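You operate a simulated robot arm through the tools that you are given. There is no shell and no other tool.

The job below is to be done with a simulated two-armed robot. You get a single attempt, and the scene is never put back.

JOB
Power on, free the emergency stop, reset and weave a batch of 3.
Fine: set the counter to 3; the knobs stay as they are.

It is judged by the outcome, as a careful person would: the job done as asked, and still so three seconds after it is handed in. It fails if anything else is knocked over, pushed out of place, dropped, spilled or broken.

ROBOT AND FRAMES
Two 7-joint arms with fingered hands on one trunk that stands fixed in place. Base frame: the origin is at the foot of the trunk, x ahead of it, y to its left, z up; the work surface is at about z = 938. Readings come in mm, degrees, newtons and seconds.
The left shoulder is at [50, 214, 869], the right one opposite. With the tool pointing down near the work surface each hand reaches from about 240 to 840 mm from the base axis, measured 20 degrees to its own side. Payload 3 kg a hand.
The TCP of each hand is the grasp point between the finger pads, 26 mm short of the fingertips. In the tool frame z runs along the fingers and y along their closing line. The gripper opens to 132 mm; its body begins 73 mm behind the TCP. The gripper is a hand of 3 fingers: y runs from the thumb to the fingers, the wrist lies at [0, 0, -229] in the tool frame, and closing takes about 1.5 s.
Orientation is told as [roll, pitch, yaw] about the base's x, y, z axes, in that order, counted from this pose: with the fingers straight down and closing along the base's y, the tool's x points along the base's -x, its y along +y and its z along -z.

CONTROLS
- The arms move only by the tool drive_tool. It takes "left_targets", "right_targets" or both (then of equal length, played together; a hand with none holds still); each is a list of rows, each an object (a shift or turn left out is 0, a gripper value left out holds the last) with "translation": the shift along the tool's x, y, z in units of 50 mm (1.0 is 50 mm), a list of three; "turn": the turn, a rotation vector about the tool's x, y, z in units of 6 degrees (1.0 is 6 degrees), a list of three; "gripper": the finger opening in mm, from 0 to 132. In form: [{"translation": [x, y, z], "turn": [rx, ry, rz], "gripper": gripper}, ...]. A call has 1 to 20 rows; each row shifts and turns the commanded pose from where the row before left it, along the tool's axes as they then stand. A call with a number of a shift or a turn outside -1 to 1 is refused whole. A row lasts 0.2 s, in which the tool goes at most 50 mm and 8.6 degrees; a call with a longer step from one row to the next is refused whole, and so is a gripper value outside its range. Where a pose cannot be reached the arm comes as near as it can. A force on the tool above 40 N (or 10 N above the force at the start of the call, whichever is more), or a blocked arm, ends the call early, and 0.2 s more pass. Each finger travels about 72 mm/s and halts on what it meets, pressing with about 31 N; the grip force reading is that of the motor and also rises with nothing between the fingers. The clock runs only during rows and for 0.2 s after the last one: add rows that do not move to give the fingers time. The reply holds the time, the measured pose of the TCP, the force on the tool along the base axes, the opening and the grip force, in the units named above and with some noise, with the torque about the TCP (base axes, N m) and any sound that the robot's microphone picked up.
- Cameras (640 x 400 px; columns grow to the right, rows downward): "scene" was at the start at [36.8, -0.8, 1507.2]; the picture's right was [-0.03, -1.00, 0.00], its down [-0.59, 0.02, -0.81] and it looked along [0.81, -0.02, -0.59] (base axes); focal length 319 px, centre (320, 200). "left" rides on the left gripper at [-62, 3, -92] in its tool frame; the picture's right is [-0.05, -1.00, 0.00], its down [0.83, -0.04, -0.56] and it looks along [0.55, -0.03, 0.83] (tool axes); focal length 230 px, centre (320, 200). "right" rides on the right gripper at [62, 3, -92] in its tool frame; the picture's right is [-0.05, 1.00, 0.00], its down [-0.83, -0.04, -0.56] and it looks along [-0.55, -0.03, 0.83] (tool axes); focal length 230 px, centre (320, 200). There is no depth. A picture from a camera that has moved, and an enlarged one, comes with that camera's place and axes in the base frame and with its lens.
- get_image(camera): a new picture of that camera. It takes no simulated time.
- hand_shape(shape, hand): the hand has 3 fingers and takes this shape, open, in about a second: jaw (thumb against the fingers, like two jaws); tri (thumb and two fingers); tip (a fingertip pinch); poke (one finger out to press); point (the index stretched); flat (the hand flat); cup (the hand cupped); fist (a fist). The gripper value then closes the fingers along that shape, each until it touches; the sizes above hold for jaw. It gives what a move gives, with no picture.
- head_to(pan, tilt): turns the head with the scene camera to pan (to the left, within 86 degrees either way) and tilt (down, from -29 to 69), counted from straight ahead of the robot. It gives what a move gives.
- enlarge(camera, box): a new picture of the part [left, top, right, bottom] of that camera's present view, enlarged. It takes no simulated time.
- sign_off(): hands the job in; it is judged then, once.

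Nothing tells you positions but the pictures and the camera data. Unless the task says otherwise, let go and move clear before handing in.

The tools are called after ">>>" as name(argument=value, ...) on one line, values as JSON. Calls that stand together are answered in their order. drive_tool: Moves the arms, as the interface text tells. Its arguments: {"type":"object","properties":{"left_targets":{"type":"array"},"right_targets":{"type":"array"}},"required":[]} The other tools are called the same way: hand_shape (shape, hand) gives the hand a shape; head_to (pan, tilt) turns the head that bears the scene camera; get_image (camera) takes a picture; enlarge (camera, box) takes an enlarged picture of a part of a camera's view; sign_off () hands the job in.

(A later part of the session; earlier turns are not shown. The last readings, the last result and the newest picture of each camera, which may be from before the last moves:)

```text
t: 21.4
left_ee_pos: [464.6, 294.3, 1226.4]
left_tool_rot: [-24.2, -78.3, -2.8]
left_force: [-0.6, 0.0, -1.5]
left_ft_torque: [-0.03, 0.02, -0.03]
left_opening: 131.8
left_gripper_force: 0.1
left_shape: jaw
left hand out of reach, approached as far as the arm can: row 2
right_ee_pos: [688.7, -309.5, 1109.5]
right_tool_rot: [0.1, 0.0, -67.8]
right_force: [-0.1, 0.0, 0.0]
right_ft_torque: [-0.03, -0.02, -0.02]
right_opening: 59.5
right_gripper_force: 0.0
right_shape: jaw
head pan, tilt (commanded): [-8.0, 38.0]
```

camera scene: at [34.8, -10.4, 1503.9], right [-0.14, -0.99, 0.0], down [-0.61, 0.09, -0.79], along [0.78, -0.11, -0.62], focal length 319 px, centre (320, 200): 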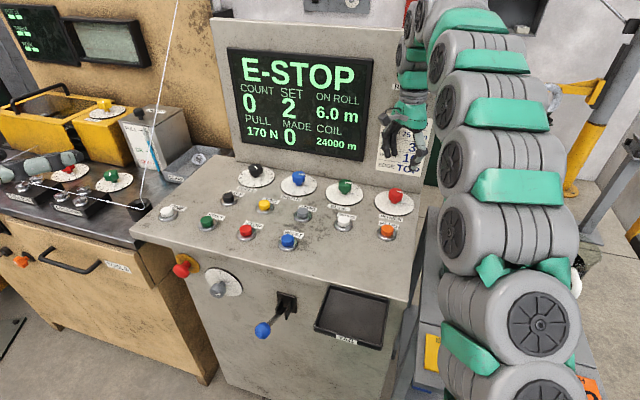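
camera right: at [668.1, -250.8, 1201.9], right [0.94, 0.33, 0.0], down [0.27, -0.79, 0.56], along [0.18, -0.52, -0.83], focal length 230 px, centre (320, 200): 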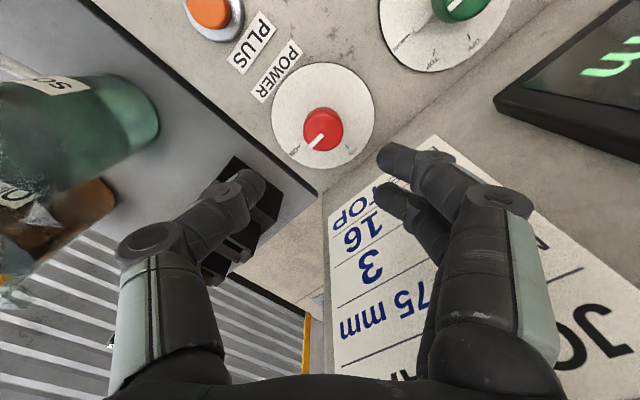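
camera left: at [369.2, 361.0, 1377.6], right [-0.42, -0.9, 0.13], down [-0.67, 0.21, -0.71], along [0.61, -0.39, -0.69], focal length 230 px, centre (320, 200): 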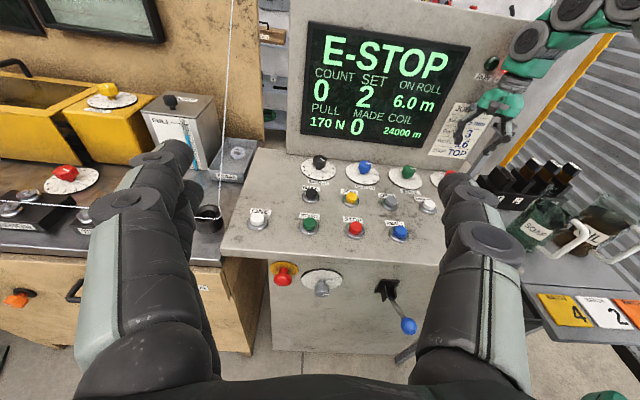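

The hand now points about 10° below horizontal along the right heading. I'll keep lowering it toward the spot in front of the e-stop.

>>> drive_tool(left_targets=[{"translation": [0.88, 0.15, 0.24]}, {"translation": [0.88, 0.15, 0.24]}, {"translation": [0.88, 0.15, 0.24]}, {"translation": [0.88, 0.15, 0.24]}, {"translation": [0, 0, 0]}])

>>> get_image(camera="left")

>>> get_image(camera="scene")

```text
t: 22.6
left_ee_pos: [476.8, 349.2, 1162.4]
left_tool_rot: [-23.4, -78.9, -2.7]
left_force: [-0.5, -0.3, 0.8]
left_ft_torque: [0.02, 0.07, 0.0]
left_opening: 131.8
left_gripper_force: 0.0
left_shape: jaw
left hand out of reach, approached as far as the arm can: row 1, 2, 3, 4
right_ee_pos: [688.0, -308.1, 1109.7]
right_tool_rot: [0.0, 0.0, -67.8]
right_force: [-0.3, -0.2, 0.2]
right_ft_torque: [0.0, 0.0, 0.01]
right_opening: 59.8
right_gripper_force: 0.0
right_shape: jaw
head pan, tilt (commanded): [-8.0, 38.0]
```

```text
taken
camera left: at [409.2, 392.7, 1241.3], right [-0.42, -0.9, 0.13], down [-0.67, 0.21, -0.71], along [0.61, -0.39, -0.69], focal length 230 px, centre (320, 200)
```

left: 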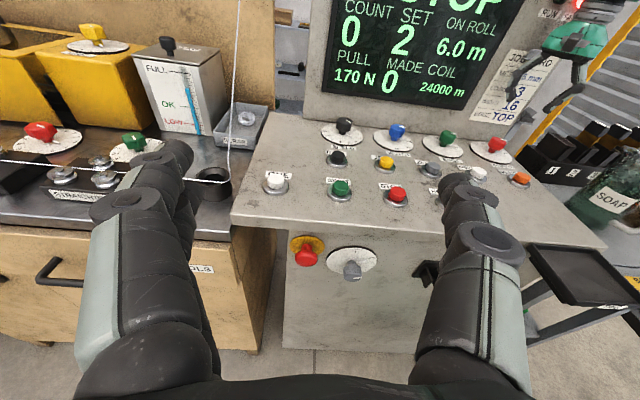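

```text
taken
camera scene: at [34.8, -10.4, 1503.9], right [-0.14, -0.99, 0.0], down [-0.61, 0.09, -0.79], along [0.78, -0.11, -0.62], focal length 319 px, centre (320, 200)
```

scene: 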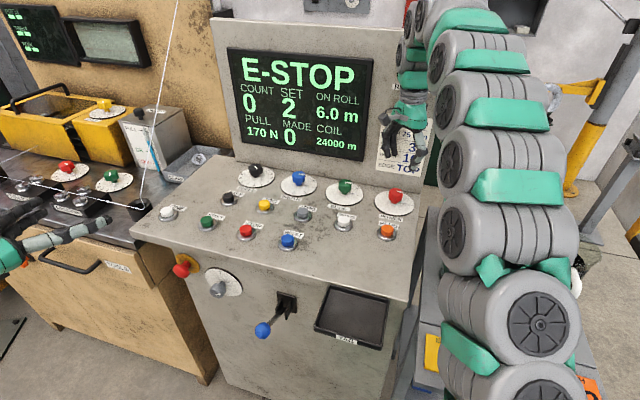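

The left arm is meeting a joint limit rather than moving fully. I'll look at its configuration with the head before choosing another way.

>>> head_to(pan=40, tilt=45)

>>> get_image(camera="scene")

```text
t: 23.7
left_ee_pos: [476.2, 350.1, 1164.9]
left_tool_rot: [-23.4, -79.1, -2.7]
left_force: [0.7, -0.7, -0.7]
left_ft_torque: [0.02, -0.02, 0.01]
left_opening: 131.6
left_gripper_force: 0.1
left_shape: jaw
right_ee_pos: [689.3, -308.3, 1110.2]
right_tool_rot: [0.0, 0.0, -67.7]
right_force: [0.3, 0.5, 0.8]
right_ft_torque: [-0.02, 0.01, 0.04]
right_opening: 60.0
right_gripper_force: 0.0
right_shape: jaw
head pan, tilt (commanded): [40.0, 45.0]
```

```text
taken
camera scene: at [11.6, 53.8, 1493.6], right [0.64, -0.77, 0.0], down [-0.54, -0.45, -0.71], along [0.54, 0.45, -0.71], focal length 319 px, centre (320, 200)
```

scene: 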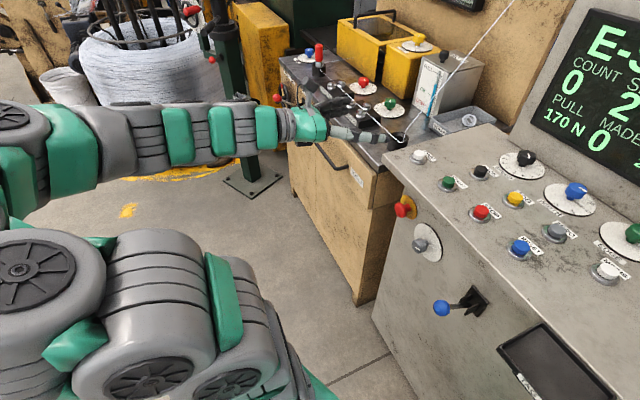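

The limit comes from the wrist being too close to the shoulder. A hand tilted about 40° downward toward the e-stop keeps it within reach, so I'll tilt the hand first.

>>> drive_tool(left_targets=[{"turn": [0, 0.97, 0]}, {"turn": [0, 0.97, 0]}, {"turn": [0, 0.97, 0]}, {"turn": [0, 0.97, 0]}, {"turn": [0, 0.97, 0]}, {"turn": [0, 0, 0]}])

```text
t: 25.1
left_ee_pos: [477.3, 349.2, 1162.7]
left_tool_rot: [-6.9, -50.5, -20.3]
left_force: [-0.3, 0.6, -0.2]
left_ft_torque: [0.0, -0.01, 0.02]
left_opening: 132.1
left_gripper_force: 0.0
left_shape: jaw
right_ee_pos: [689.7, -308.6, 1108.4]
right_tool_rot: [0.0, 0.0, -67.8]
right_force: [0.5, 0.8, -0.4]
right_ft_torque: [-0.01, 0.01, 0.03]
right_opening: 59.5
right_gripper_force: 0.0
right_shape: jaw
head pan, tilt (commanded): [40.0, 45.0]
```

Now a small orientation correction, then move toward a point about 100 mm in front of the e-stop head.

>>> drive_tool(left_targets=[{"turn": [-0.54, 0, 0.51]}, {"translation": [0.408, -0.028, 0.651]}, {"translation": [0.408, -0.028, 0.651]}, {"translation": [0.408, -0.028, 0.651]}, {"translation": [0.408, -0.028, 0.651]}, {"translation": [0.408, -0.028, 0.651]}, {"translation": [0, 0, 0]}])

>>> get_image(camera="left")

>>> get_image(camera="scene")

```text
t: 26.7
left_ee_pos: [529.2, 318.5, 979.8]
left_tool_rot: [0.0, -50.8, -25.2]
left_force: [0.0, 0.1, 1.0]
left_ft_torque: [0.01, 0.0, 0.0]
left_opening: 131.9
left_gripper_force: 0.1
left_shape: jaw
right_ee_pos: [688.8, -308.6, 1109.4]
right_tool_rot: [0.0, 0.1, -67.8]
right_force: [0.8, 1.0, 0.4]
right_ft_torque: [0.0, 0.0, -0.01]
right_opening: 59.8
right_gripper_force: 0.1
right_shape: jaw
head pan, tilt (commanded): [40.0, 45.0]
```

```text
taken
camera left: at [500.8, 334.9, 1086.7], right [-0.39, -0.92, 0.04], down [-0.88, 0.37, -0.29], along [0.25, -0.15, -0.96], focal length 230 px, centre (320, 200)
```

left: 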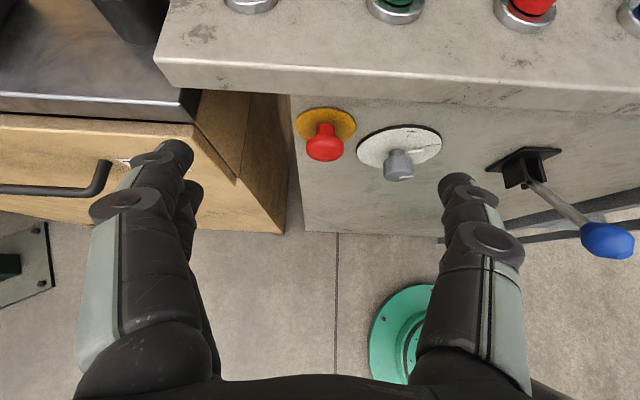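

```text
taken
camera scene: at [11.6, 53.9, 1493.6], right [0.64, -0.77, 0.0], down [-0.54, -0.45, -0.71], along [0.54, 0.45, -0.71], focal length 319 px, centre (320, 200)
```

scene: 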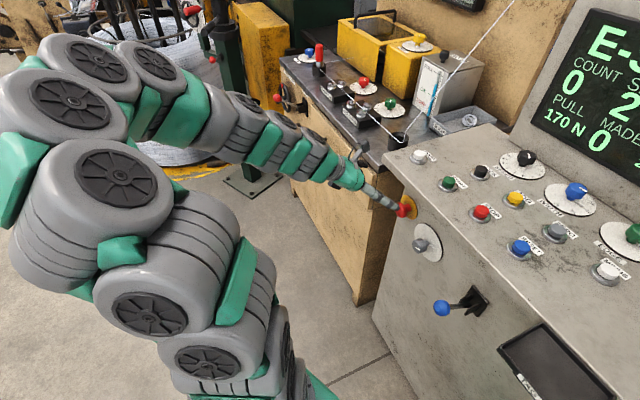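

The arm now reaches well, and the e-stop is in clear view. I'll zoom in to refine its position and look for any release marking.

>>> enlarge(camera="left", box=[270, 80, 390, 180])

>>> enlarge(camera="scene", box=[360, 170, 460, 250])

```text
4.00 times, centred on (330, 130) of left
camera zoom: at [500.8, 334.9, 1086.7], right [-0.39, -0.92, 0.04], down [-0.88, 0.37, -0.29], along [0.25, -0.15, -0.96], focal length 920 px, centre (280, 480)
```

zoom: 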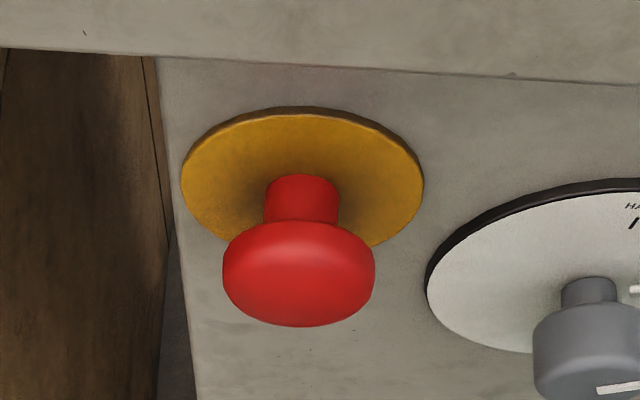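

```text
5.00 times, centred on (410, 210) of scene
camera zoom: at [11.6, 53.9, 1493.6], right [0.64, -0.77, 0.0], down [-0.54, -0.45, -0.71], along [0.54, 0.45, -0.71], focal length 1594 px, centre (-130, 150)
```

zoom: 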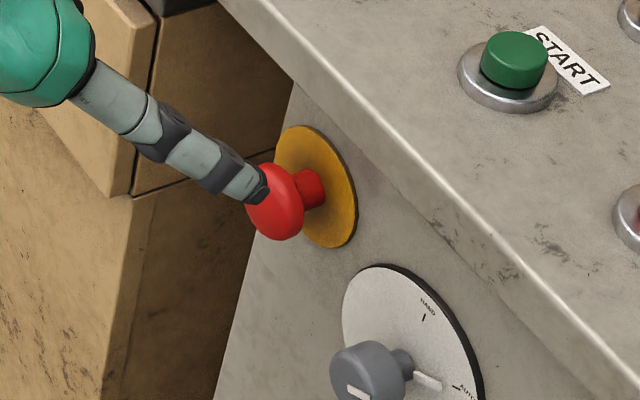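

The e-stop head is near (616, 270, 853), a 42 mm mushroom with no arrows. I'll narrow the left hand to avoid the selector beside it and approach to about 60 mm.

>>> drive_tool(left_targets=[{"gripper": 62}, {"gripper": 62}, {"gripper": 62}, {"gripper": 62}, {"gripper": 62}, {"translation": [0.237, -0.046, 0.647]}, {"translation": [0.237, -0.046, 0.647]}, {"translation": [0.237, -0.046, 0.647]}, {"translation": [0, 0, 0]}])

>>> get_image(camera="left")

>>> enlarge(camera="scene", box=[340, 150, 460, 250])

```text
t: 28.7
left_ee_pos: [559.9, 308.2, 913.3]
left_tool_rot: [1.3, -49.1, -25.2]
left_force: [1.0, 0.3, 1.2]
left_ft_torque: [-0.03, -0.04, 0.01]
left_opening: 62.3
left_gripper_force: 0.1
left_shape: jaw
left hand out of reach, approached as far as the arm can: row 7, 8
right_ee_pos: [687.4, -308.7, 1108.3]
right_tool_rot: [-0.1, 0.0, -67.7]
right_force: [0.5, 0.3, 0.2]
right_ft_torque: [-0.02, -0.01, -0.02]
right_opening: 59.9
right_gripper_force: 0.0
right_shape: jaw
head pan, tilt (commanded): [40.0, 45.0]
```

```text
taken
camera left: at [533.6, 321.8, 1021.4], right [-0.38, -0.93, 0.02], down [-0.9, 0.36, -0.26], along [0.23, -0.12, -0.96], focal length 230 px, centre (320, 200)
```

left: 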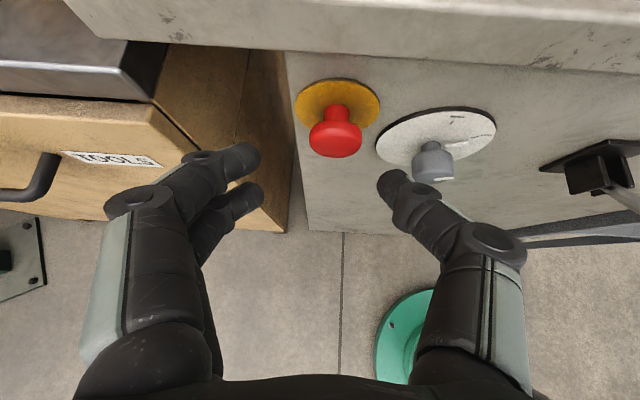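

```text
4.00 times, centred on (400, 200) of scene
camera zoom: at [11.6, 53.9, 1493.6], right [0.64, -0.77, 0.0], down [-0.54, -0.45, -0.71], along [0.54, 0.45, -0.71], focal length 1276 px, centre (0, 200)
```

zoom: 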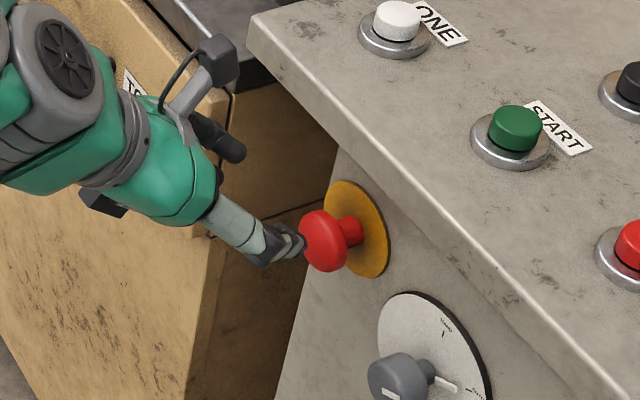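

The arm hit its limit again at this tilt, so I'll tip the hand further downward (about 60° below horizontal), which still clears the console's lip, and retry the approach.

>>> drive_tool(left_targets=[{"translation": [0, 0, -0.3]}, {"turn": [0, 1, 0]}, {"turn": [0, 1, 0]}, {"turn": [0, 1, 0]}, {"turn": [0, 0, 0]}])

>>> get_image(camera="left")

>>> get_image(camera="scene")

```text
t: 29.9
left_ee_pos: [560.2, 307.8, 912.3]
left_tool_rot: [0.0, -32.6, -25.1]
left_force: [0.1, -0.5, 1.2]
left_ft_torque: [0.02, -0.02, -0.01]
left_opening: 62.3
left_gripper_force: 0.0
left_shape: jaw
left hand out of reach, approached as far as the arm can: row 1
right_ee_pos: [688.7, -308.5, 1109.5]
right_tool_rot: [0.0, 0.0, -67.8]
right_force: [0.5, -0.1, 0.1]
right_ft_torque: [0.01, 0.01, 0.05]
right_opening: 59.8
right_gripper_force: 0.0
right_shape: jaw
head pan, tilt (commanded): [40.0, 45.0]
```

```text
taken
camera left: at [562.7, 310.2, 1025.4], right [-0.38, -0.92, 0.03], down [-0.92, 0.38, 0.02], along [-0.03, -0.02, -1.0], focal length 230 px, centre (320, 200)
```

left: 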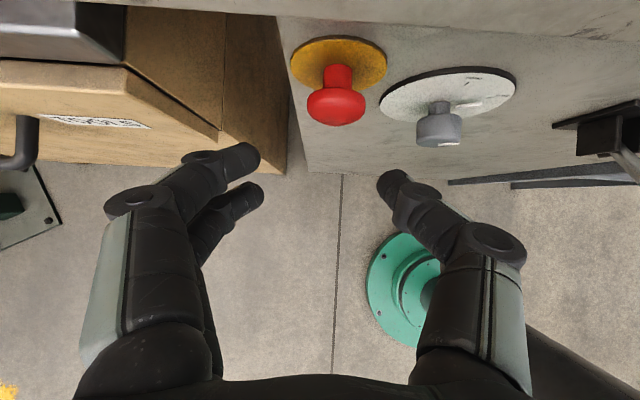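

```text
taken
camera scene: at [11.6, 53.9, 1493.6], right [0.64, -0.77, 0.0], down [-0.54, -0.45, -0.71], along [0.54, 0.45, -0.71], focal length 319 px, centre (320, 200)
```

scene: 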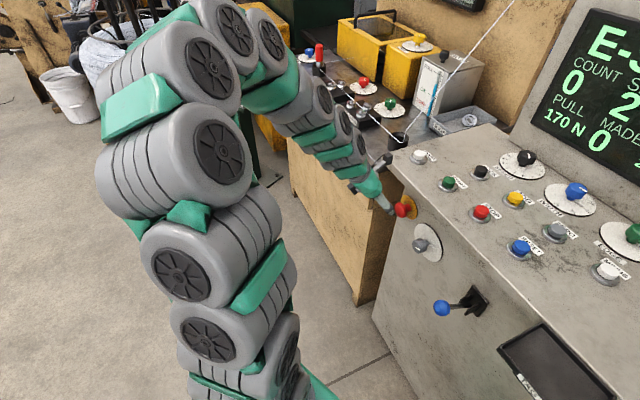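

Now the hand is reachable and the view looks straight down on the e-stop, head near (618, 269, 853). I'll align above it along the tool axis and advance partway.

>>> drive_tool(left_targets=[{"translation": [-0.516, -0.226, 0], "gripper": 60}, {"translation": [0, 0, 0.45]}, {"translation": [0, 0, 0.45]}, {"translation": [0, 0, 0]}])

>>> get_image(camera="left")

>>> enlarge(camera="scene", box=[340, 150, 460, 250])

```text
t: 30.9
left_ee_pos: [596.7, 277.4, 889.1]
left_tool_rot: [0.0, -32.8, -25.1]
left_force: [0.2, 0.3, -0.2]
left_ft_torque: [-0.03, -0.01, -0.01]
left_opening: 60.7
left_gripper_force: 0.1
left_shape: jaw
right_ee_pos: [687.7, -308.4, 1110.3]
right_tool_rot: [0.0, 0.0, -67.9]
right_force: [0.8, -0.3, 0.1]
right_ft_torque: [0.01, 0.0, 0.04]
right_opening: 60.0
right_gripper_force: 0.0
right_shape: jaw
head pan, tilt (commanded): [40.0, 45.0]
```

```text
taken
camera left: at [599.8, 279.6, 1001.3], right [-0.38, -0.92, 0.03], down [-0.92, 0.39, 0.02], along [-0.03, -0.02, -1.0], focal length 230 px, centre (320, 200)
```

left: 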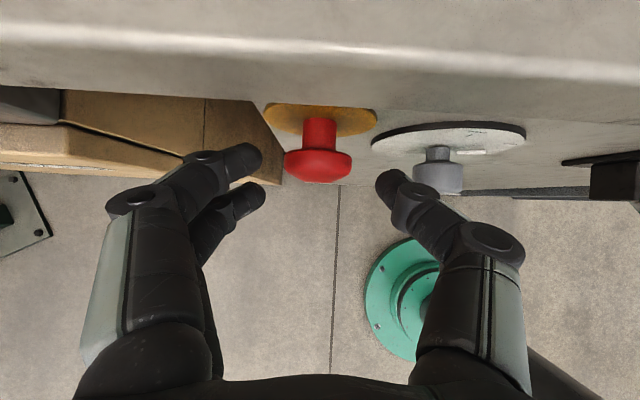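

```text
4.00 times, centred on (400, 200) of scene
camera zoom: at [11.6, 53.9, 1493.6], right [0.64, -0.77, 0.0], down [-0.54, -0.45, -0.71], along [0.54, 0.45, -0.71], focal length 1276 px, centre (0, 200)
```

zoom: 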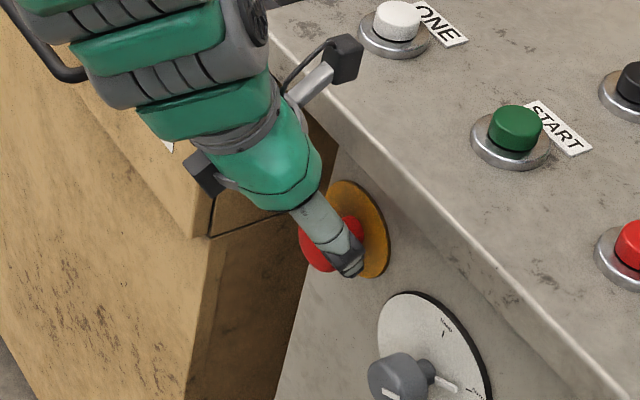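

The head is centred between the fingers at about (616, 269, 853). I'll tip the hand back 7° to keep the wrist camera clear of the lip, then move in most of the way.

>>> drive_tool(left_targets=[{"turn": [0, -0.6, 0]}, {"turn": [0, -0.6, 0]}, {"translation": [0.136, 0.01, 0.2]}, {"translation": [0, 0, 0.2]}, {"translation": [0, 0, 0]}])

>>> get_image(camera="left")

>>> enlarge(camera="scene", box=[340, 150, 460, 250])

```text
t: 32.1
left_ee_pos: [603.8, 274.6, 869.9]
left_tool_rot: [0.0, -39.9, -25.1]
left_force: [0.6, 0.6, 0.2]
left_ft_torque: [0.01, -0.04, -0.05]
left_opening: 60.7
left_gripper_force: 0.1
left_shape: jaw
right_ee_pos: [688.7, -308.9, 1108.3]
right_tool_rot: [-0.1, -0.1, -67.8]
right_force: [0.4, 0.2, -0.1]
right_ft_torque: [0.0, 0.01, -0.03]
right_opening: 59.7
right_gripper_force: 0.0
right_shape: jaw
head pan, tilt (commanded): [40.0, 45.0]
```

```text
taken
camera left: at [594.5, 283.4, 981.0], right [-0.39, -0.92, 0.03], down [-0.92, 0.38, -0.11], along [0.09, -0.07, -0.99], focal length 230 px, centre (320, 200)
```

left: 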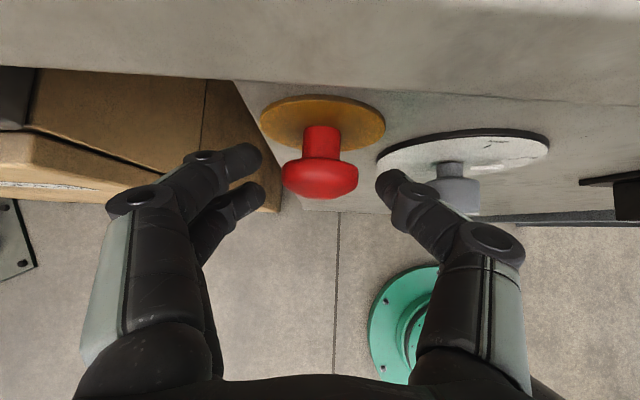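

```text
4.00 times, centred on (400, 200) of scene
camera zoom: at [11.6, 53.9, 1493.6], right [0.64, -0.77, 0.0], down [-0.54, -0.45, -0.71], along [0.54, 0.45, -0.71], focal length 1276 px, centre (0, 200)
```

zoom: 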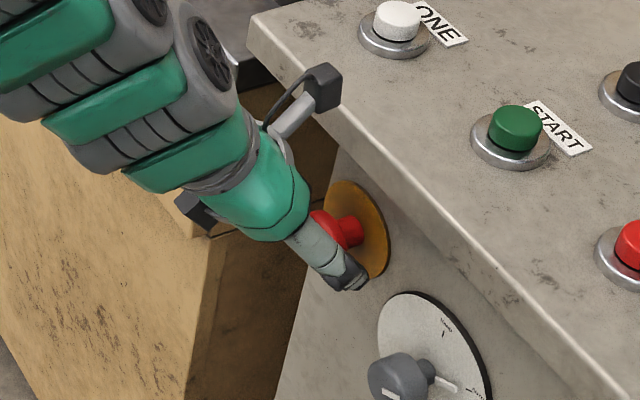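

The head sits midway between the fingertips with room on both sides. I'll advance the last 16 mm and close on the mushroom head.

>>> drive_tool(left_targets=[{"translation": [0, 0, 0.16]}, {"translation": [0, 0, 0.16]}, {"translation": [0, 0, 0]}, {"gripper": 20}, {"gripper": 20}, {"gripper": 20}, {"gripper": 20}])

>>> get_image(camera="left")

>>> enlarge(camera="scene", box=[340, 150, 460, 250])

```text
t: 33.7
left_ee_pos: [613.6, 270.3, 857.2]
left_tool_rot: [0.0, -39.8, -25.2]
left_force: [2.3, -2.5, -9.3]
left_ft_torque: [-0.06, 0.09, -0.22]
left_opening: 29.5
left_gripper_force: 31.0
left_shape: jaw
right_ee_pos: [689.6, -309.4, 1109.0]
right_tool_rot: [0.0, 0.0, -67.9]
right_force: [-0.4, 0.2, -0.9]
right_ft_torque: [-0.01, -0.01, 0.0]
right_opening: 59.8
right_gripper_force: 0.1
right_shape: jaw
head pan, tilt (commanded): [40.0, 45.0]
```

```text
taken
camera left: at [602.8, 278.4, 968.4], right [-0.39, -0.92, 0.03], down [-0.92, 0.38, -0.11], along [0.09, -0.07, -0.99], focal length 230 px, centre (320, 200)
```

left: 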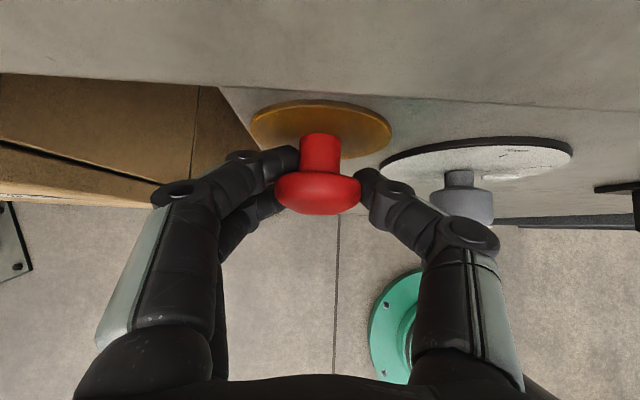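

```text
4.00 times, centred on (400, 200) of scene
camera zoom: at [11.8, 53.9, 1493.6], right [0.64, -0.77, 0.0], down [-0.54, -0.45, -0.71], along [0.54, 0.45, -0.71], focal length 1276 px, centre (0, 200)
```

zoom: 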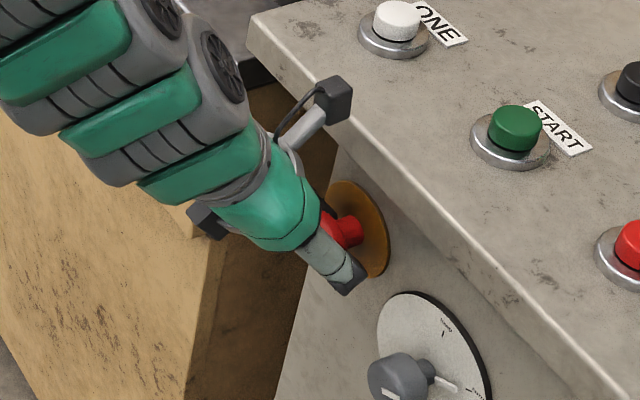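

The mushroom head is gripped. I'll try a gentle pull straight out first, watching the force and the display.

>>> drive_tool(left_targets=[{"translation": [0.046, 0, -0.039]}, {"translation": [0.046, 0, -0.039]}, {"translation": [0.046, 0, -0.039]}, {"translation": [0, 0, 0]}])

>>> get_image(camera="left")

>>> get_image(camera="scene")

```text
t: 34.7
left_ee_pos: [605.3, 274.2, 857.1]
left_tool_rot: [0.1, -39.9, -25.4]
left_force: [17.6, -9.6, -9.0]
left_ft_torque: [-0.11, -0.07, -0.32]
left_opening: 29.5
left_gripper_force: 31.0
left_shape: jaw
right_ee_pos: [688.8, -309.5, 1109.2]
right_tool_rot: [0.0, 0.0, -67.9]
right_force: [-0.2, -0.9, -0.3]
right_ft_torque: [-0.01, -0.02, -0.03]
right_opening: 59.7
right_gripper_force: 0.0
right_shape: jaw
head pan, tilt (commanded): [40.0, 45.0]
```

```text
taken
camera left: at [595.2, 282.0, 968.5], right [-0.39, -0.92, 0.03], down [-0.92, 0.38, -0.11], along [0.09, -0.07, -0.99], focal length 230 px, centre (320, 200)
```

left: 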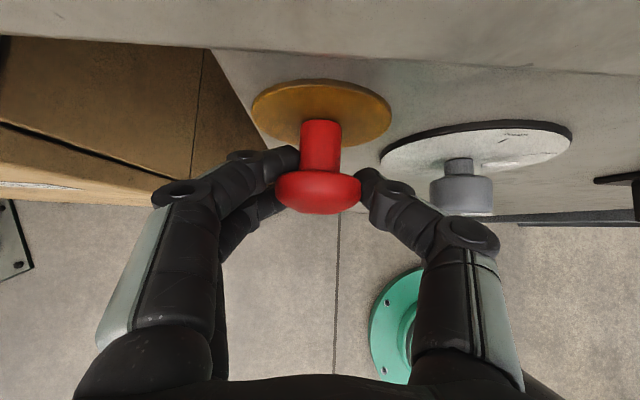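

```text
taken
camera scene: at [12.0, 53.8, 1493.6], right [0.64, -0.77, 0.0], down [-0.54, -0.45, -0.71], along [0.54, 0.45, -0.71], focal length 319 px, centre (320, 200)
```

scene: 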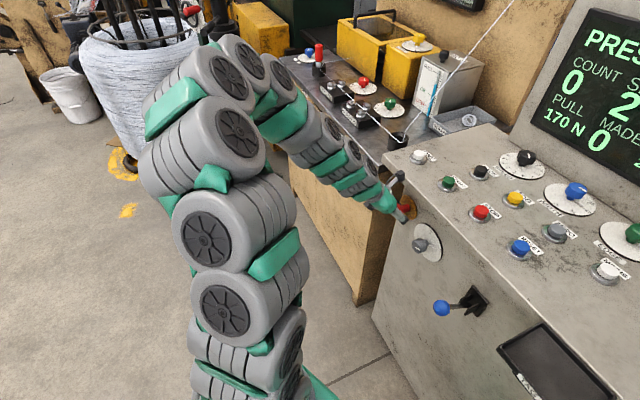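

The display changed to PRES(S RESET): pulling freed the e-stop. I'll open the fingers and back away along the approach, without pushing the head.

>>> drive_tool(left_targets=[{"gripper": 62}, {"gripper": 62}, {"gripper": 62}, {"gripper": 62}, {"translation": [0, 0, -0.3]}, {"translation": [0, 0, -0.5]}, {"translation": [0, 0, -0.5]}, {"translation": [0, 0, 0]}])

>>> get_image(camera="left")

>>> get_image(camera="scene")

```text
t: 36.5
left_ee_pos: [566.0, 293.4, 907.9]
left_tool_rot: [0.2, -40.0, -25.2]
left_force: [0.6, 0.4, -0.2]
left_ft_torque: [0.0, 0.03, 0.03]
left_opening: 61.5
left_gripper_force: 0.0
left_shape: jaw
right_ee_pos: [689.0, -308.8, 1109.9]
right_tool_rot: [-0.1, 0.0, -67.7]
right_force: [-0.3, -0.9, 0.4]
right_ft_torque: [0.0, 0.01, 0.01]
right_opening: 59.8
right_gripper_force: 0.1
right_shape: jaw
head pan, tilt (commanded): [40.0, 45.0]
```

```text
taken
camera left: at [555.6, 301.6, 1018.2], right [-0.39, -0.92, 0.03], down [-0.92, 0.38, -0.11], along [0.09, -0.07, -0.99], focal length 230 px, centre (320, 200)
```

left: 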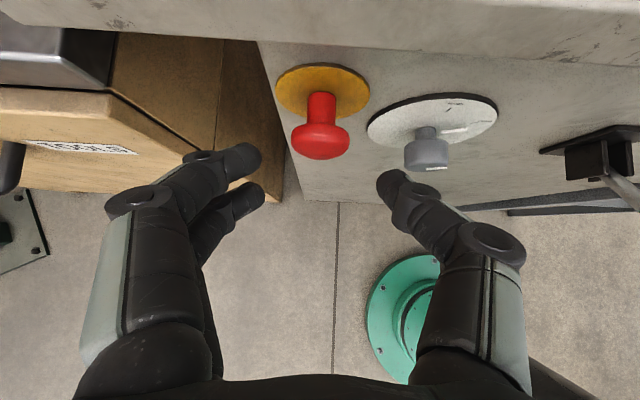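

```text
taken
camera scene: at [11.6, 53.9, 1493.6], right [0.64, -0.77, 0.0], down [-0.54, -0.45, -0.71], along [0.54, 0.45, -0.71], focal length 319 px, centre (320, 200)
```

scene: 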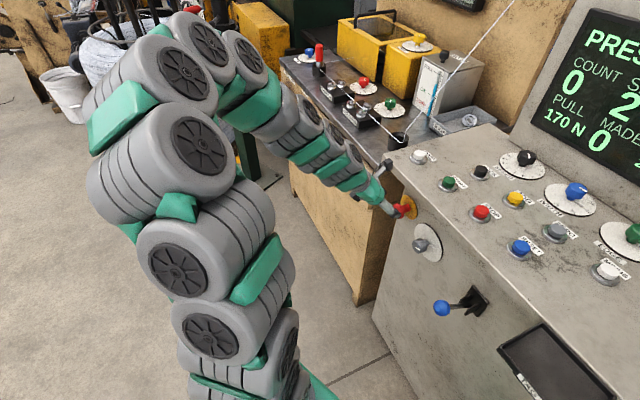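

The e-stop stays out and the display still reads PRESS RESET. I'll raise the left hand and turn it downward again, while the right hand moves above PLUS at about (575, -253).

>>> drive_tool(left_targets=[{"translation": [-0.6, 0, -0.72]}, {"translation": [-0.6, 0, -0.72]}, {"translation": [-0.6, 0, -0.72]}, {"translation": [-0.6, 0, -0.72]}, {"turn": [0, 0.95, 0]}, {"turn": [0, 0.95, 0]}, {"turn": [0, 0.95, 0]}, {"turn": [0, 0.95, 0]}, {"turn": [0, 0.95, 0]}, {"turn": [0, 0.95, 0]}, {"turn": [0, 0.95, 0]}, {}], right_targets=[{"translation": [0.633, -0.563, 0]}, {"translation": [0.633, -0.563, 0]}, {"translation": [0.633, -0.563, 0]}, {"turn": [0, 0, -1]}, {"turn": [0, 0, -1]}, {"turn": [0, 0, -1]}, {"turn": [0, 0, -1]}, {"turn": [0, 0, -1]}, {"turn": [0, 0, -1]}, {"turn": [0, 0, -1]}, {"turn": [0, 0, -1]}, {}])

>>> head_to(pan=-8, tilt=38)

>>> hand_shape(shape="poke", hand="right")

>>> get_image(camera="scene")

>>> get_image(camera="right")

```text
t: 39.1
left_ee_pos: [567.6, 292.5, 1093.9]
left_tool_rot: [0.1, 0.1, -25.0]
left_force: [0.3, 0.1, 0.3]
left_ft_torque: [0.04, 0.02, -0.01]
left_opening: 61.5
left_gripper_force: 0.1
left_shape: jaw
right_ee_pos: [574.6, -252.5, 1108.1]
right_tool_rot: [0.0, -0.1, -19.9]
right_force: [-0.4, 0.3, 0.6]
right_ft_torque: [0.0, 0.01, -0.01]
right_opening: 59.8
right_gripper_force: 0.0
right_shape: jaw
head pan, tilt (commanded): [40.0, 45.0]
```

```text
t: 40.3
left_ee_pos: [566.3, 291.9, 1093.4]
left_tool_rot: [0.1, 0.1, -25.0]
left_force: [0.1, 0.9, 0.0]
left_ft_torque: [0.01, -0.01, 0.02]
left_opening: 61.7
left_gripper_force: 0.1
left_shape: jaw
right_ee_pos: [571.9, -252.1, 1107.7]
right_tool_rot: [0.0, 0.0, -19.8]
right_force: [0.6, 0.7, -0.1]
right_ft_torque: [-0.02, -0.03, -0.01]
right_opening: 59.6
right_gripper_force: 0.1
right_shape: jaw
head pan, tilt (commanded): [-8.0, 38.0]
```

```text
t: 41.2
left_ee_pos: [566.8, 292.2, 1093.9]
left_tool_rot: [0.0, 0.0, -25.1]
left_force: [0.1, -1.0, -0.1]
left_ft_torque: [0.0, 0.03, 0.01]
left_opening: 61.6
left_gripper_force: 0.1
left_shape: jaw
right_ee_pos: [573.0, -252.2, 1108.4]
right_tool_rot: [0.0, -0.1, -19.8]
right_force: [0.2, -0.1, 1.0]
right_ft_torque: [-0.03, -0.01, -0.02]
right_opening: 0.2
right_gripper_force: 0.0
right_shape: poke
head pan, tilt (commanded): [-8.0, 38.0]
```

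```text
taken
camera scene: at [34.8, -10.4, 1503.9], right [-0.14, -0.99, 0.0], down [-0.61, 0.09, -0.79], along [0.78, -0.11, -0.62], focal length 319 px, centre (320, 200)
```

scene: 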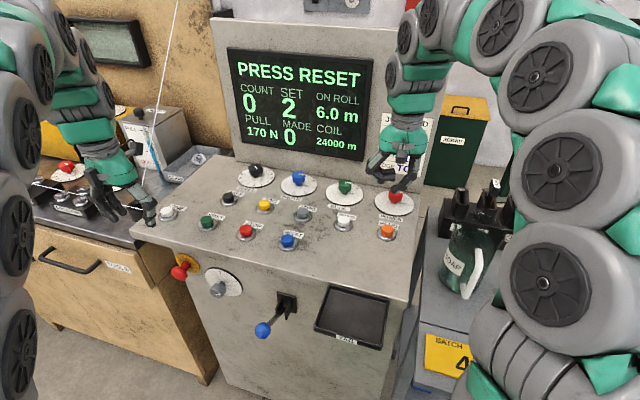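

```text
taken
camera right: at [516.5, -228.8, 1200.8], right [0.39, 0.92, 0.0], down [0.77, -0.32, 0.56], along [0.51, -0.22, -0.83], focal length 230 px, centre (320, 200)
```

right: 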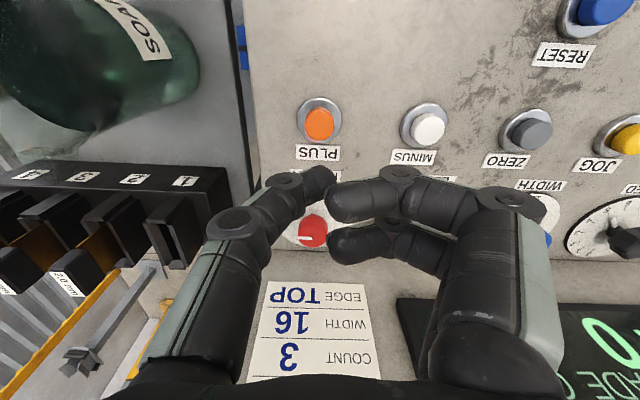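

PRESS RESET is showing. I'll check what the right hand's poke shape looks like before pressing.

>>> enlarge(camera="scene", box=[340, 90, 460, 250])

>>> enlarge(camera="right", box=[200, 80, 520, 300])

>>> get_image(camera="left")

```text
2.50 times, centred on (400, 170) of scene
camera zoom: at [34.8, -10.4, 1503.9], right [-0.14, -0.99, 0.0], down [-0.61, 0.09, -0.79], along [0.78, -0.11, -0.62], focal length 797 px, centre (120, 275)
```

zoom: 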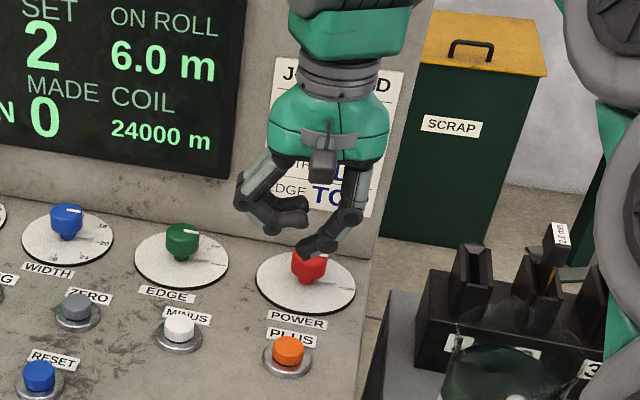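

```text
1.82 times, centred on (360, 190) of right
camera zoom: at [516.5, -228.8, 1200.8], right [0.39, 0.92, 0.0], down [0.77, -0.32, 0.56], along [0.51, -0.22, -0.83], focal length 418 px, centre (247, 218)
```

zoom: 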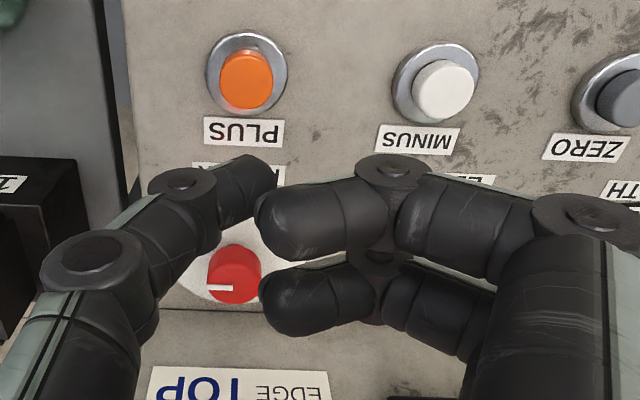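

```text
taken
camera left: at [624.3, 269.1, 1187.9], right [-0.38, -0.93, 0.0], down [-0.77, 0.31, 0.55], along [-0.51, 0.21, -0.83], focal length 230 px, centre (320, 200)
```

left: 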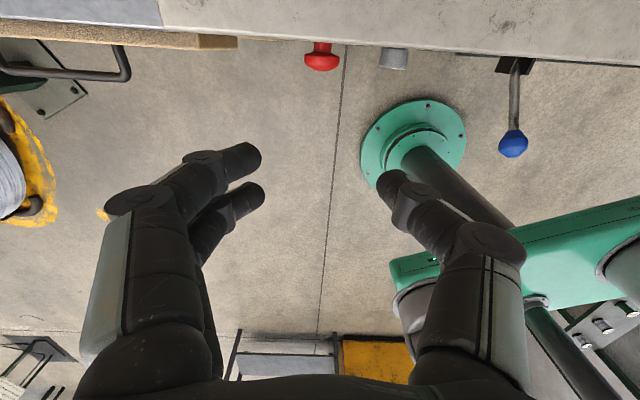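

In the poke shape the thumb is the pressing finger, with its tip about 20 mm below the TCP and nearly on its axis. I'll move the right hand over RESET, near (577, -6).

>>> drive_tool(right_targets=[{"translation": [0.303, 0.925, 0]}, {"translation": [0.303, 0.925, 0]}, {"translation": [0.303, 0.925, 0]}, {"translation": [0.303, 0.925, 0]}, {"translation": [0.303, 0.925, 0]}, {"translation": [0, 0, 0.8]}, {}])

>>> get_image(camera="right")

>>> enlarge(camera="scene", box=[220, 150, 360, 270])

```text
t: 42.8
left_ee_pos: [567.7, 293.7, 1095.1]
left_tool_rot: [0.1, 0.0, -25.0]
left_force: [1.0, -0.8, 0.0]
left_ft_torque: [0.01, 0.01, -0.02]
left_opening: 61.8
left_gripper_force: 0.0
left_shape: jaw
right_ee_pos: [580.3, -7.8, 1066.5]
right_tool_rot: [0.1, 0.0, -20.0]
right_force: [0.1, -0.2, 0.8]
right_ft_torque: [-0.04, 0.0, 0.04]
right_opening: 0.1
right_gripper_force: 0.1
right_shape: poke
head pan, tilt (commanded): [-8.0, 38.0]
```

```text
taken
camera right: at [523.5, 15.3, 1159.0], right [0.39, 0.92, 0.0], down [0.77, -0.32, 0.56], along [0.51, -0.22, -0.83], focal length 230 px, centre (320, 200)
```

right: 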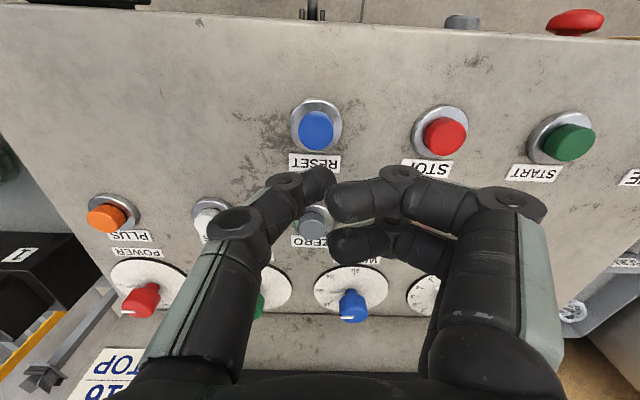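

```text
3.33 times, centred on (290, 210) of scene
camera zoom: at [34.8, -10.4, 1503.9], right [-0.14, -0.99, 0.0], down [-0.61, 0.09, -0.79], along [0.78, -0.11, -0.62], focal length 1063 px, centre (420, 167)
```

zoom: 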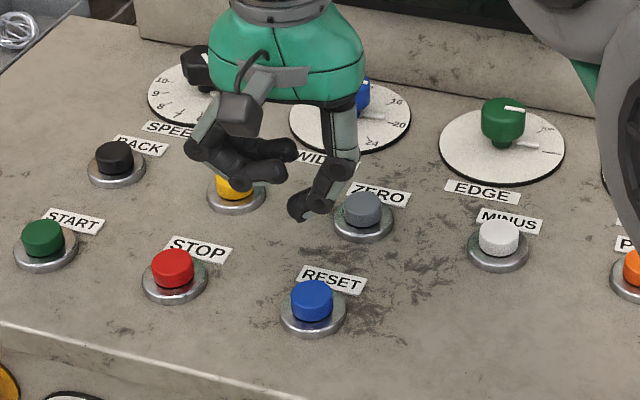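

The thumb tip is close to the line above RESET. I'll make a small correction, lower to just above the cap and check.

>>> drive_tool(right_targets=[{"translation": [0.076, -0.043, 0.5]}, {"translation": [0, 0, 0.5]}, {}])

>>> get_image(camera="right")

>>> enlarge(camera="scene", box=[220, 150, 360, 270])

```text
t: 43.6
left_ee_pos: [567.5, 292.1, 1093.9]
left_tool_rot: [0.0, 0.1, -25.1]
left_force: [-0.3, -1.0, 0.1]
left_ft_torque: [0.01, 0.0, 0.02]
left_opening: 61.6
left_gripper_force: 0.1
left_shape: jaw
right_ee_pos: [576.0, -8.8, 1016.5]
right_tool_rot: [0.0, -0.1, -19.8]
right_force: [-0.2, 0.4, -0.4]
right_ft_torque: [0.0, 0.0, 0.04]
right_opening: 0.2
right_gripper_force: 0.2
right_shape: poke
head pan, tilt (commanded): [-8.0, 38.0]
```

```text
taken
camera right: at [519.4, 14.8, 1109.4], right [0.39, 0.92, 0.0], down [0.77, -0.32, 0.56], along [0.51, -0.22, -0.83], focal length 230 px, centre (320, 200)
```

right: 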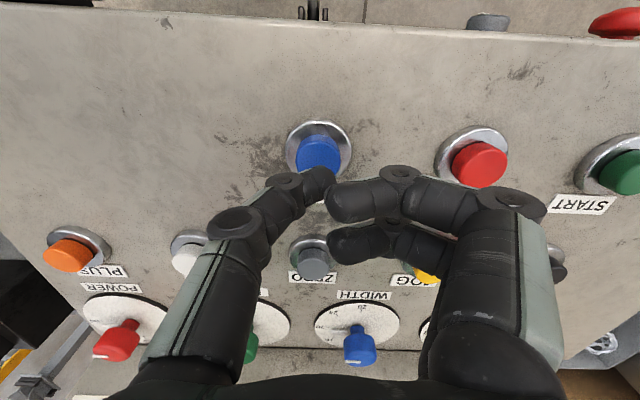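

```text
3.33 times, centred on (290, 210) of scene
camera zoom: at [34.8, -10.4, 1503.9], right [-0.14, -0.99, 0.0], down [-0.61, 0.09, -0.79], along [0.78, -0.11, -0.62], focal length 1063 px, centre (420, 167)
```

zoom: 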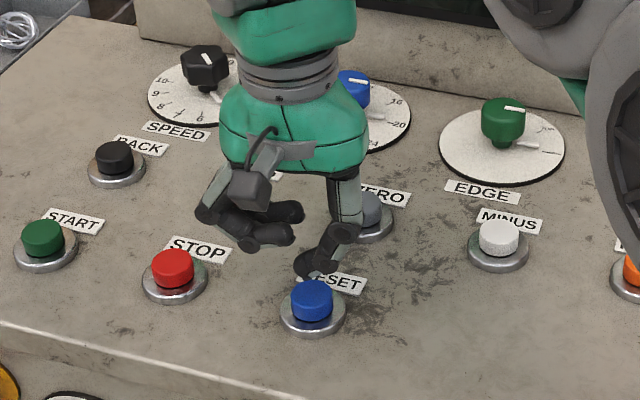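

The thumb tip is right above RESET and the curled fingers are clear of other buttons. I'll press down slowly.

>>> drive_tool(right_targets=[{"translation": [0, 0, 0.1]}, {"translation": [0, 0, 0.1]}, {"translation": [0, 0, 0.08]}, {"translation": [0, 0, 0.06]}, {}])

>>> get_image(camera="scene")

>>> enlarge(camera="scene", box=[220, 150, 360, 270])

```text
t: 44.8
left_ee_pos: [568.1, 293.7, 1094.7]
left_tool_rot: [0.2, 0.0, -25.2]
left_force: [-0.2, -0.2, -0.1]
left_ft_torque: [0.01, 0.02, -0.02]
left_opening: 61.7
left_gripper_force: 0.1
left_shape: jaw
right_ee_pos: [576.7, -9.7, 1001.3]
right_tool_rot: [-0.1, 0.0, -19.9]
right_force: [-0.4, -0.3, -0.7]
right_ft_torque: [0.01, -0.01, -0.01]
right_opening: 0.1
right_gripper_force: 0.0
right_shape: poke
head pan, tilt (commanded): [-8.0, 38.0]
```

```text
taken
camera scene: at [34.8, -10.4, 1503.9], right [-0.14, -0.99, 0.0], down [-0.61, 0.09, -0.79], along [0.78, -0.11, -0.62], focal length 319 px, centre (320, 200)
```

scene: 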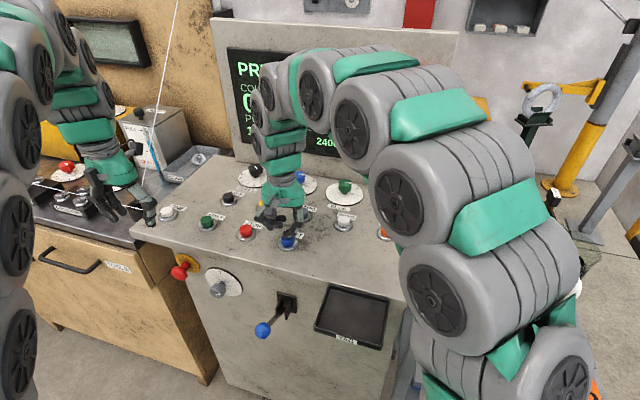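

```text
3.33 times, centred on (290, 210) of scene
camera zoom: at [34.8, -10.4, 1503.9], right [-0.14, -0.99, 0.0], down [-0.61, 0.09, -0.79], along [0.78, -0.11, -0.62], focal length 1063 px, centre (420, 167)
```

zoom: 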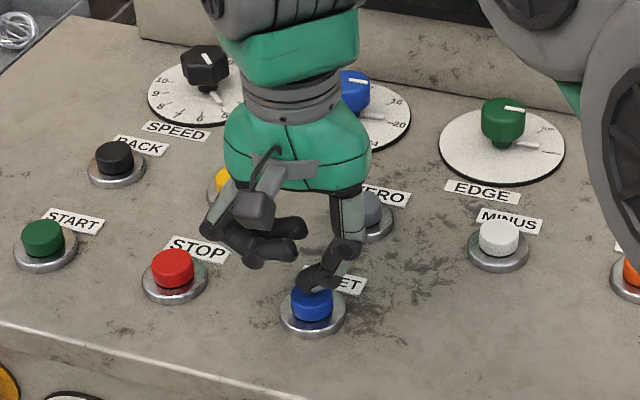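

The tip is almost touching. I'll continue down in 2.5 mm steps and watch for contact force.

>>> drive_tool(right_targets=[{"translation": [0, 0, 0.05]}, {"translation": [0, 0, 0.05]}, {"translation": [0, 0, 0.05]}, {}])

>>> enlarge(camera="scene", box=[220, 150, 360, 270])

```text
t: 45.8
left_ee_pos: [567.6, 292.6, 1093.2]
left_tool_rot: [0.1, 0.0, -25.1]
left_force: [-0.1, 0.1, 0.1]
left_ft_torque: [-0.01, 0.01, -0.01]
left_opening: 61.7
left_gripper_force: 0.1
left_shape: jaw
right_ee_pos: [575.6, -9.0, 992.8]
right_tool_rot: [0.1, 0.0, -19.8]
right_force: [-0.8, -2.0, 7.1]
right_ft_torque: [0.01, -0.02, -0.02]
right_opening: 0.0
right_gripper_force: 0.0
right_shape: poke
head pan, tilt (commanded): [-8.0, 38.0]
heard: click
```

```text
3.33 times, centred on (290, 210) of scene
camera zoom: at [34.7, -10.4, 1503.9], right [-0.14, -0.99, 0.0], down [-0.61, 0.09, -0.79], along [0.78, -0.11, -0.62], focal length 1063 px, centre (420, 167)
```

zoom: 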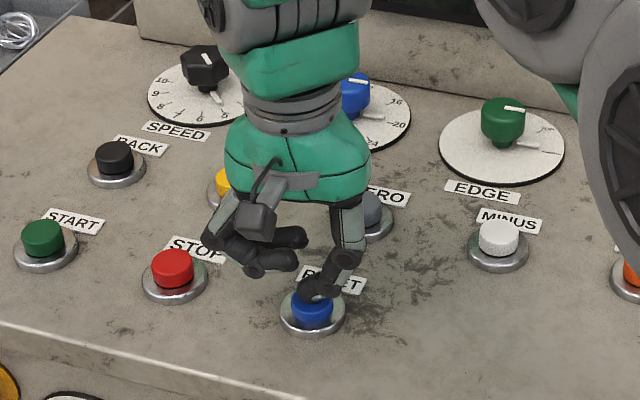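

A click was heard with 7 N: RESET is pressed. I'll lift and move over to PLUS, then read the display.

>>> drive_tool(right_targets=[{"translation": [0, 0, -0.5]}, {"translation": [0, 0, -0.9]}, {"translation": [-0.303, -0.92, 0]}, {"translation": [-0.303, -0.92, 0]}, {"translation": [-0.303, -0.92, 0]}, {"translation": [-0.303, -0.92, 0]}, {"translation": [-0.303, -0.92, 0]}, {}])

>>> get_image(camera="scene")

>>> get_image(camera="right")

```text
t: 47.6
left_ee_pos: [567.9, 293.0, 1094.5]
left_tool_rot: [0.2, 0.1, -25.1]
left_force: [-0.1, -0.7, -0.5]
left_ft_torque: [0.02, 0.02, 0.02]
left_opening: 61.8
left_gripper_force: 0.1
left_shape: jaw
right_ee_pos: [569.7, -252.0, 1065.3]
right_tool_rot: [0.0, 0.0, -19.9]
right_force: [0.4, 0.4, 0.3]
right_ft_torque: [0.0, 0.02, 0.05]
right_opening: 0.1
right_gripper_force: 0.0
right_shape: poke
head pan, tilt (commanded): [-8.0, 38.0]
```

```text
taken
camera scene: at [34.8, -10.4, 1503.9], right [-0.14, -0.99, 0.0], down [-0.61, 0.09, -0.79], along [0.78, -0.11, -0.62], focal length 319 px, centre (320, 200)
```

scene: 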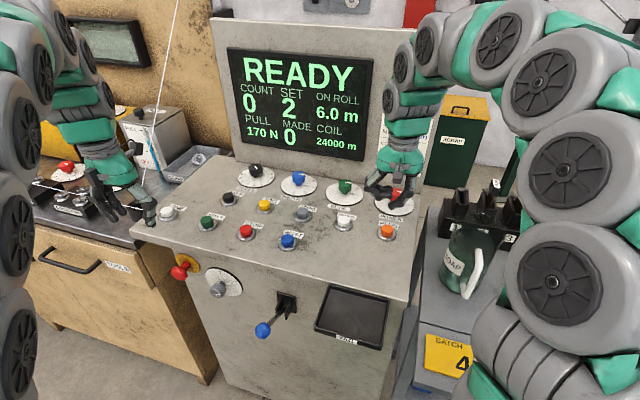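

```text
taken
camera right: at [513.5, -228.1, 1157.8], right [0.39, 0.92, 0.0], down [0.77, -0.32, 0.55], along [0.51, -0.22, -0.83], focal length 230 px, centre (320, 200)
```

right: 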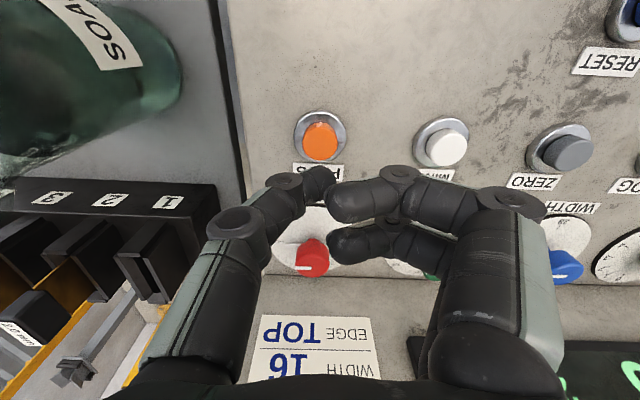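

The display says READY with SET 2. Now I'll lower over PLUS and check the alignment.

>>> drive_tool(right_targets=[{"translation": [-0.11, 0.0, 0.5]}, {"translation": [0, 0, 0.55]}, {}])

>>> get_image(camera="right")

>>> enlarge(camera="scene", box=[330, 150, 450, 260])

```text
t: 48.4
left_ee_pos: [566.9, 292.6, 1094.4]
left_tool_rot: [0.0, 0.0, -25.1]
left_force: [-0.3, 1.0, -0.2]
left_ft_torque: [0.0, -0.01, -0.05]
left_opening: 61.7
left_gripper_force: 0.1
left_shape: jaw
right_ee_pos: [575.5, -253.1, 1012.7]
right_tool_rot: [0.0, 0.0, -19.7]
right_force: [0.4, 0.2, 0.0]
right_ft_torque: [0.01, -0.01, -0.02]
right_opening: 0.0
right_gripper_force: 0.1
right_shape: poke
head pan, tilt (commanded): [-8.0, 38.0]
```

```text
taken
camera right: at [518.8, -228.8, 1105.0], right [0.39, 0.92, 0.0], down [0.77, -0.32, 0.56], along [0.51, -0.22, -0.83], focal length 230 px, centre (320, 200)
```

right: 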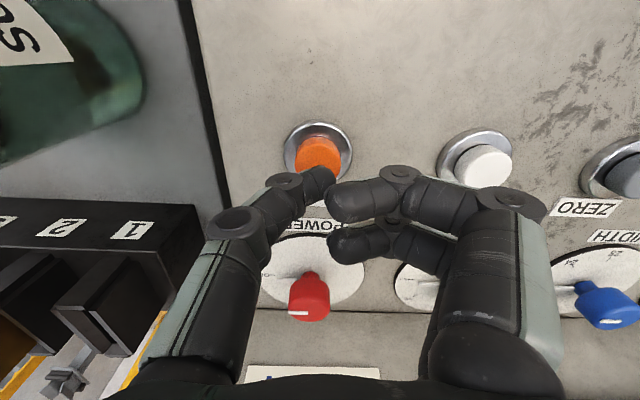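

```text
3.64 times, centred on (390, 205) of scene
camera zoom: at [34.8, -10.4, 1503.9], right [-0.14, -0.99, 0.0], down [-0.61, 0.09, -0.79], along [0.78, -0.11, -0.62], focal length 1160 px, centre (66, 182)
```

zoom: 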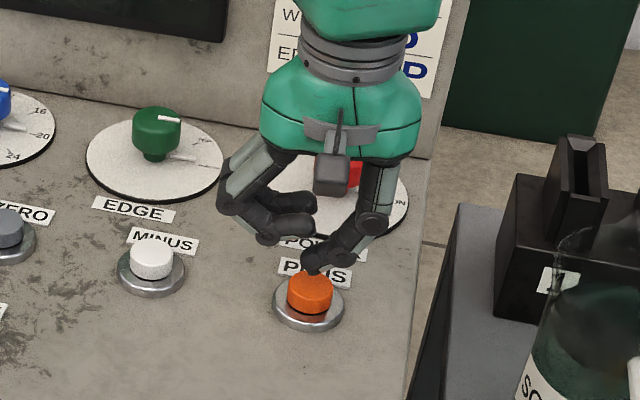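

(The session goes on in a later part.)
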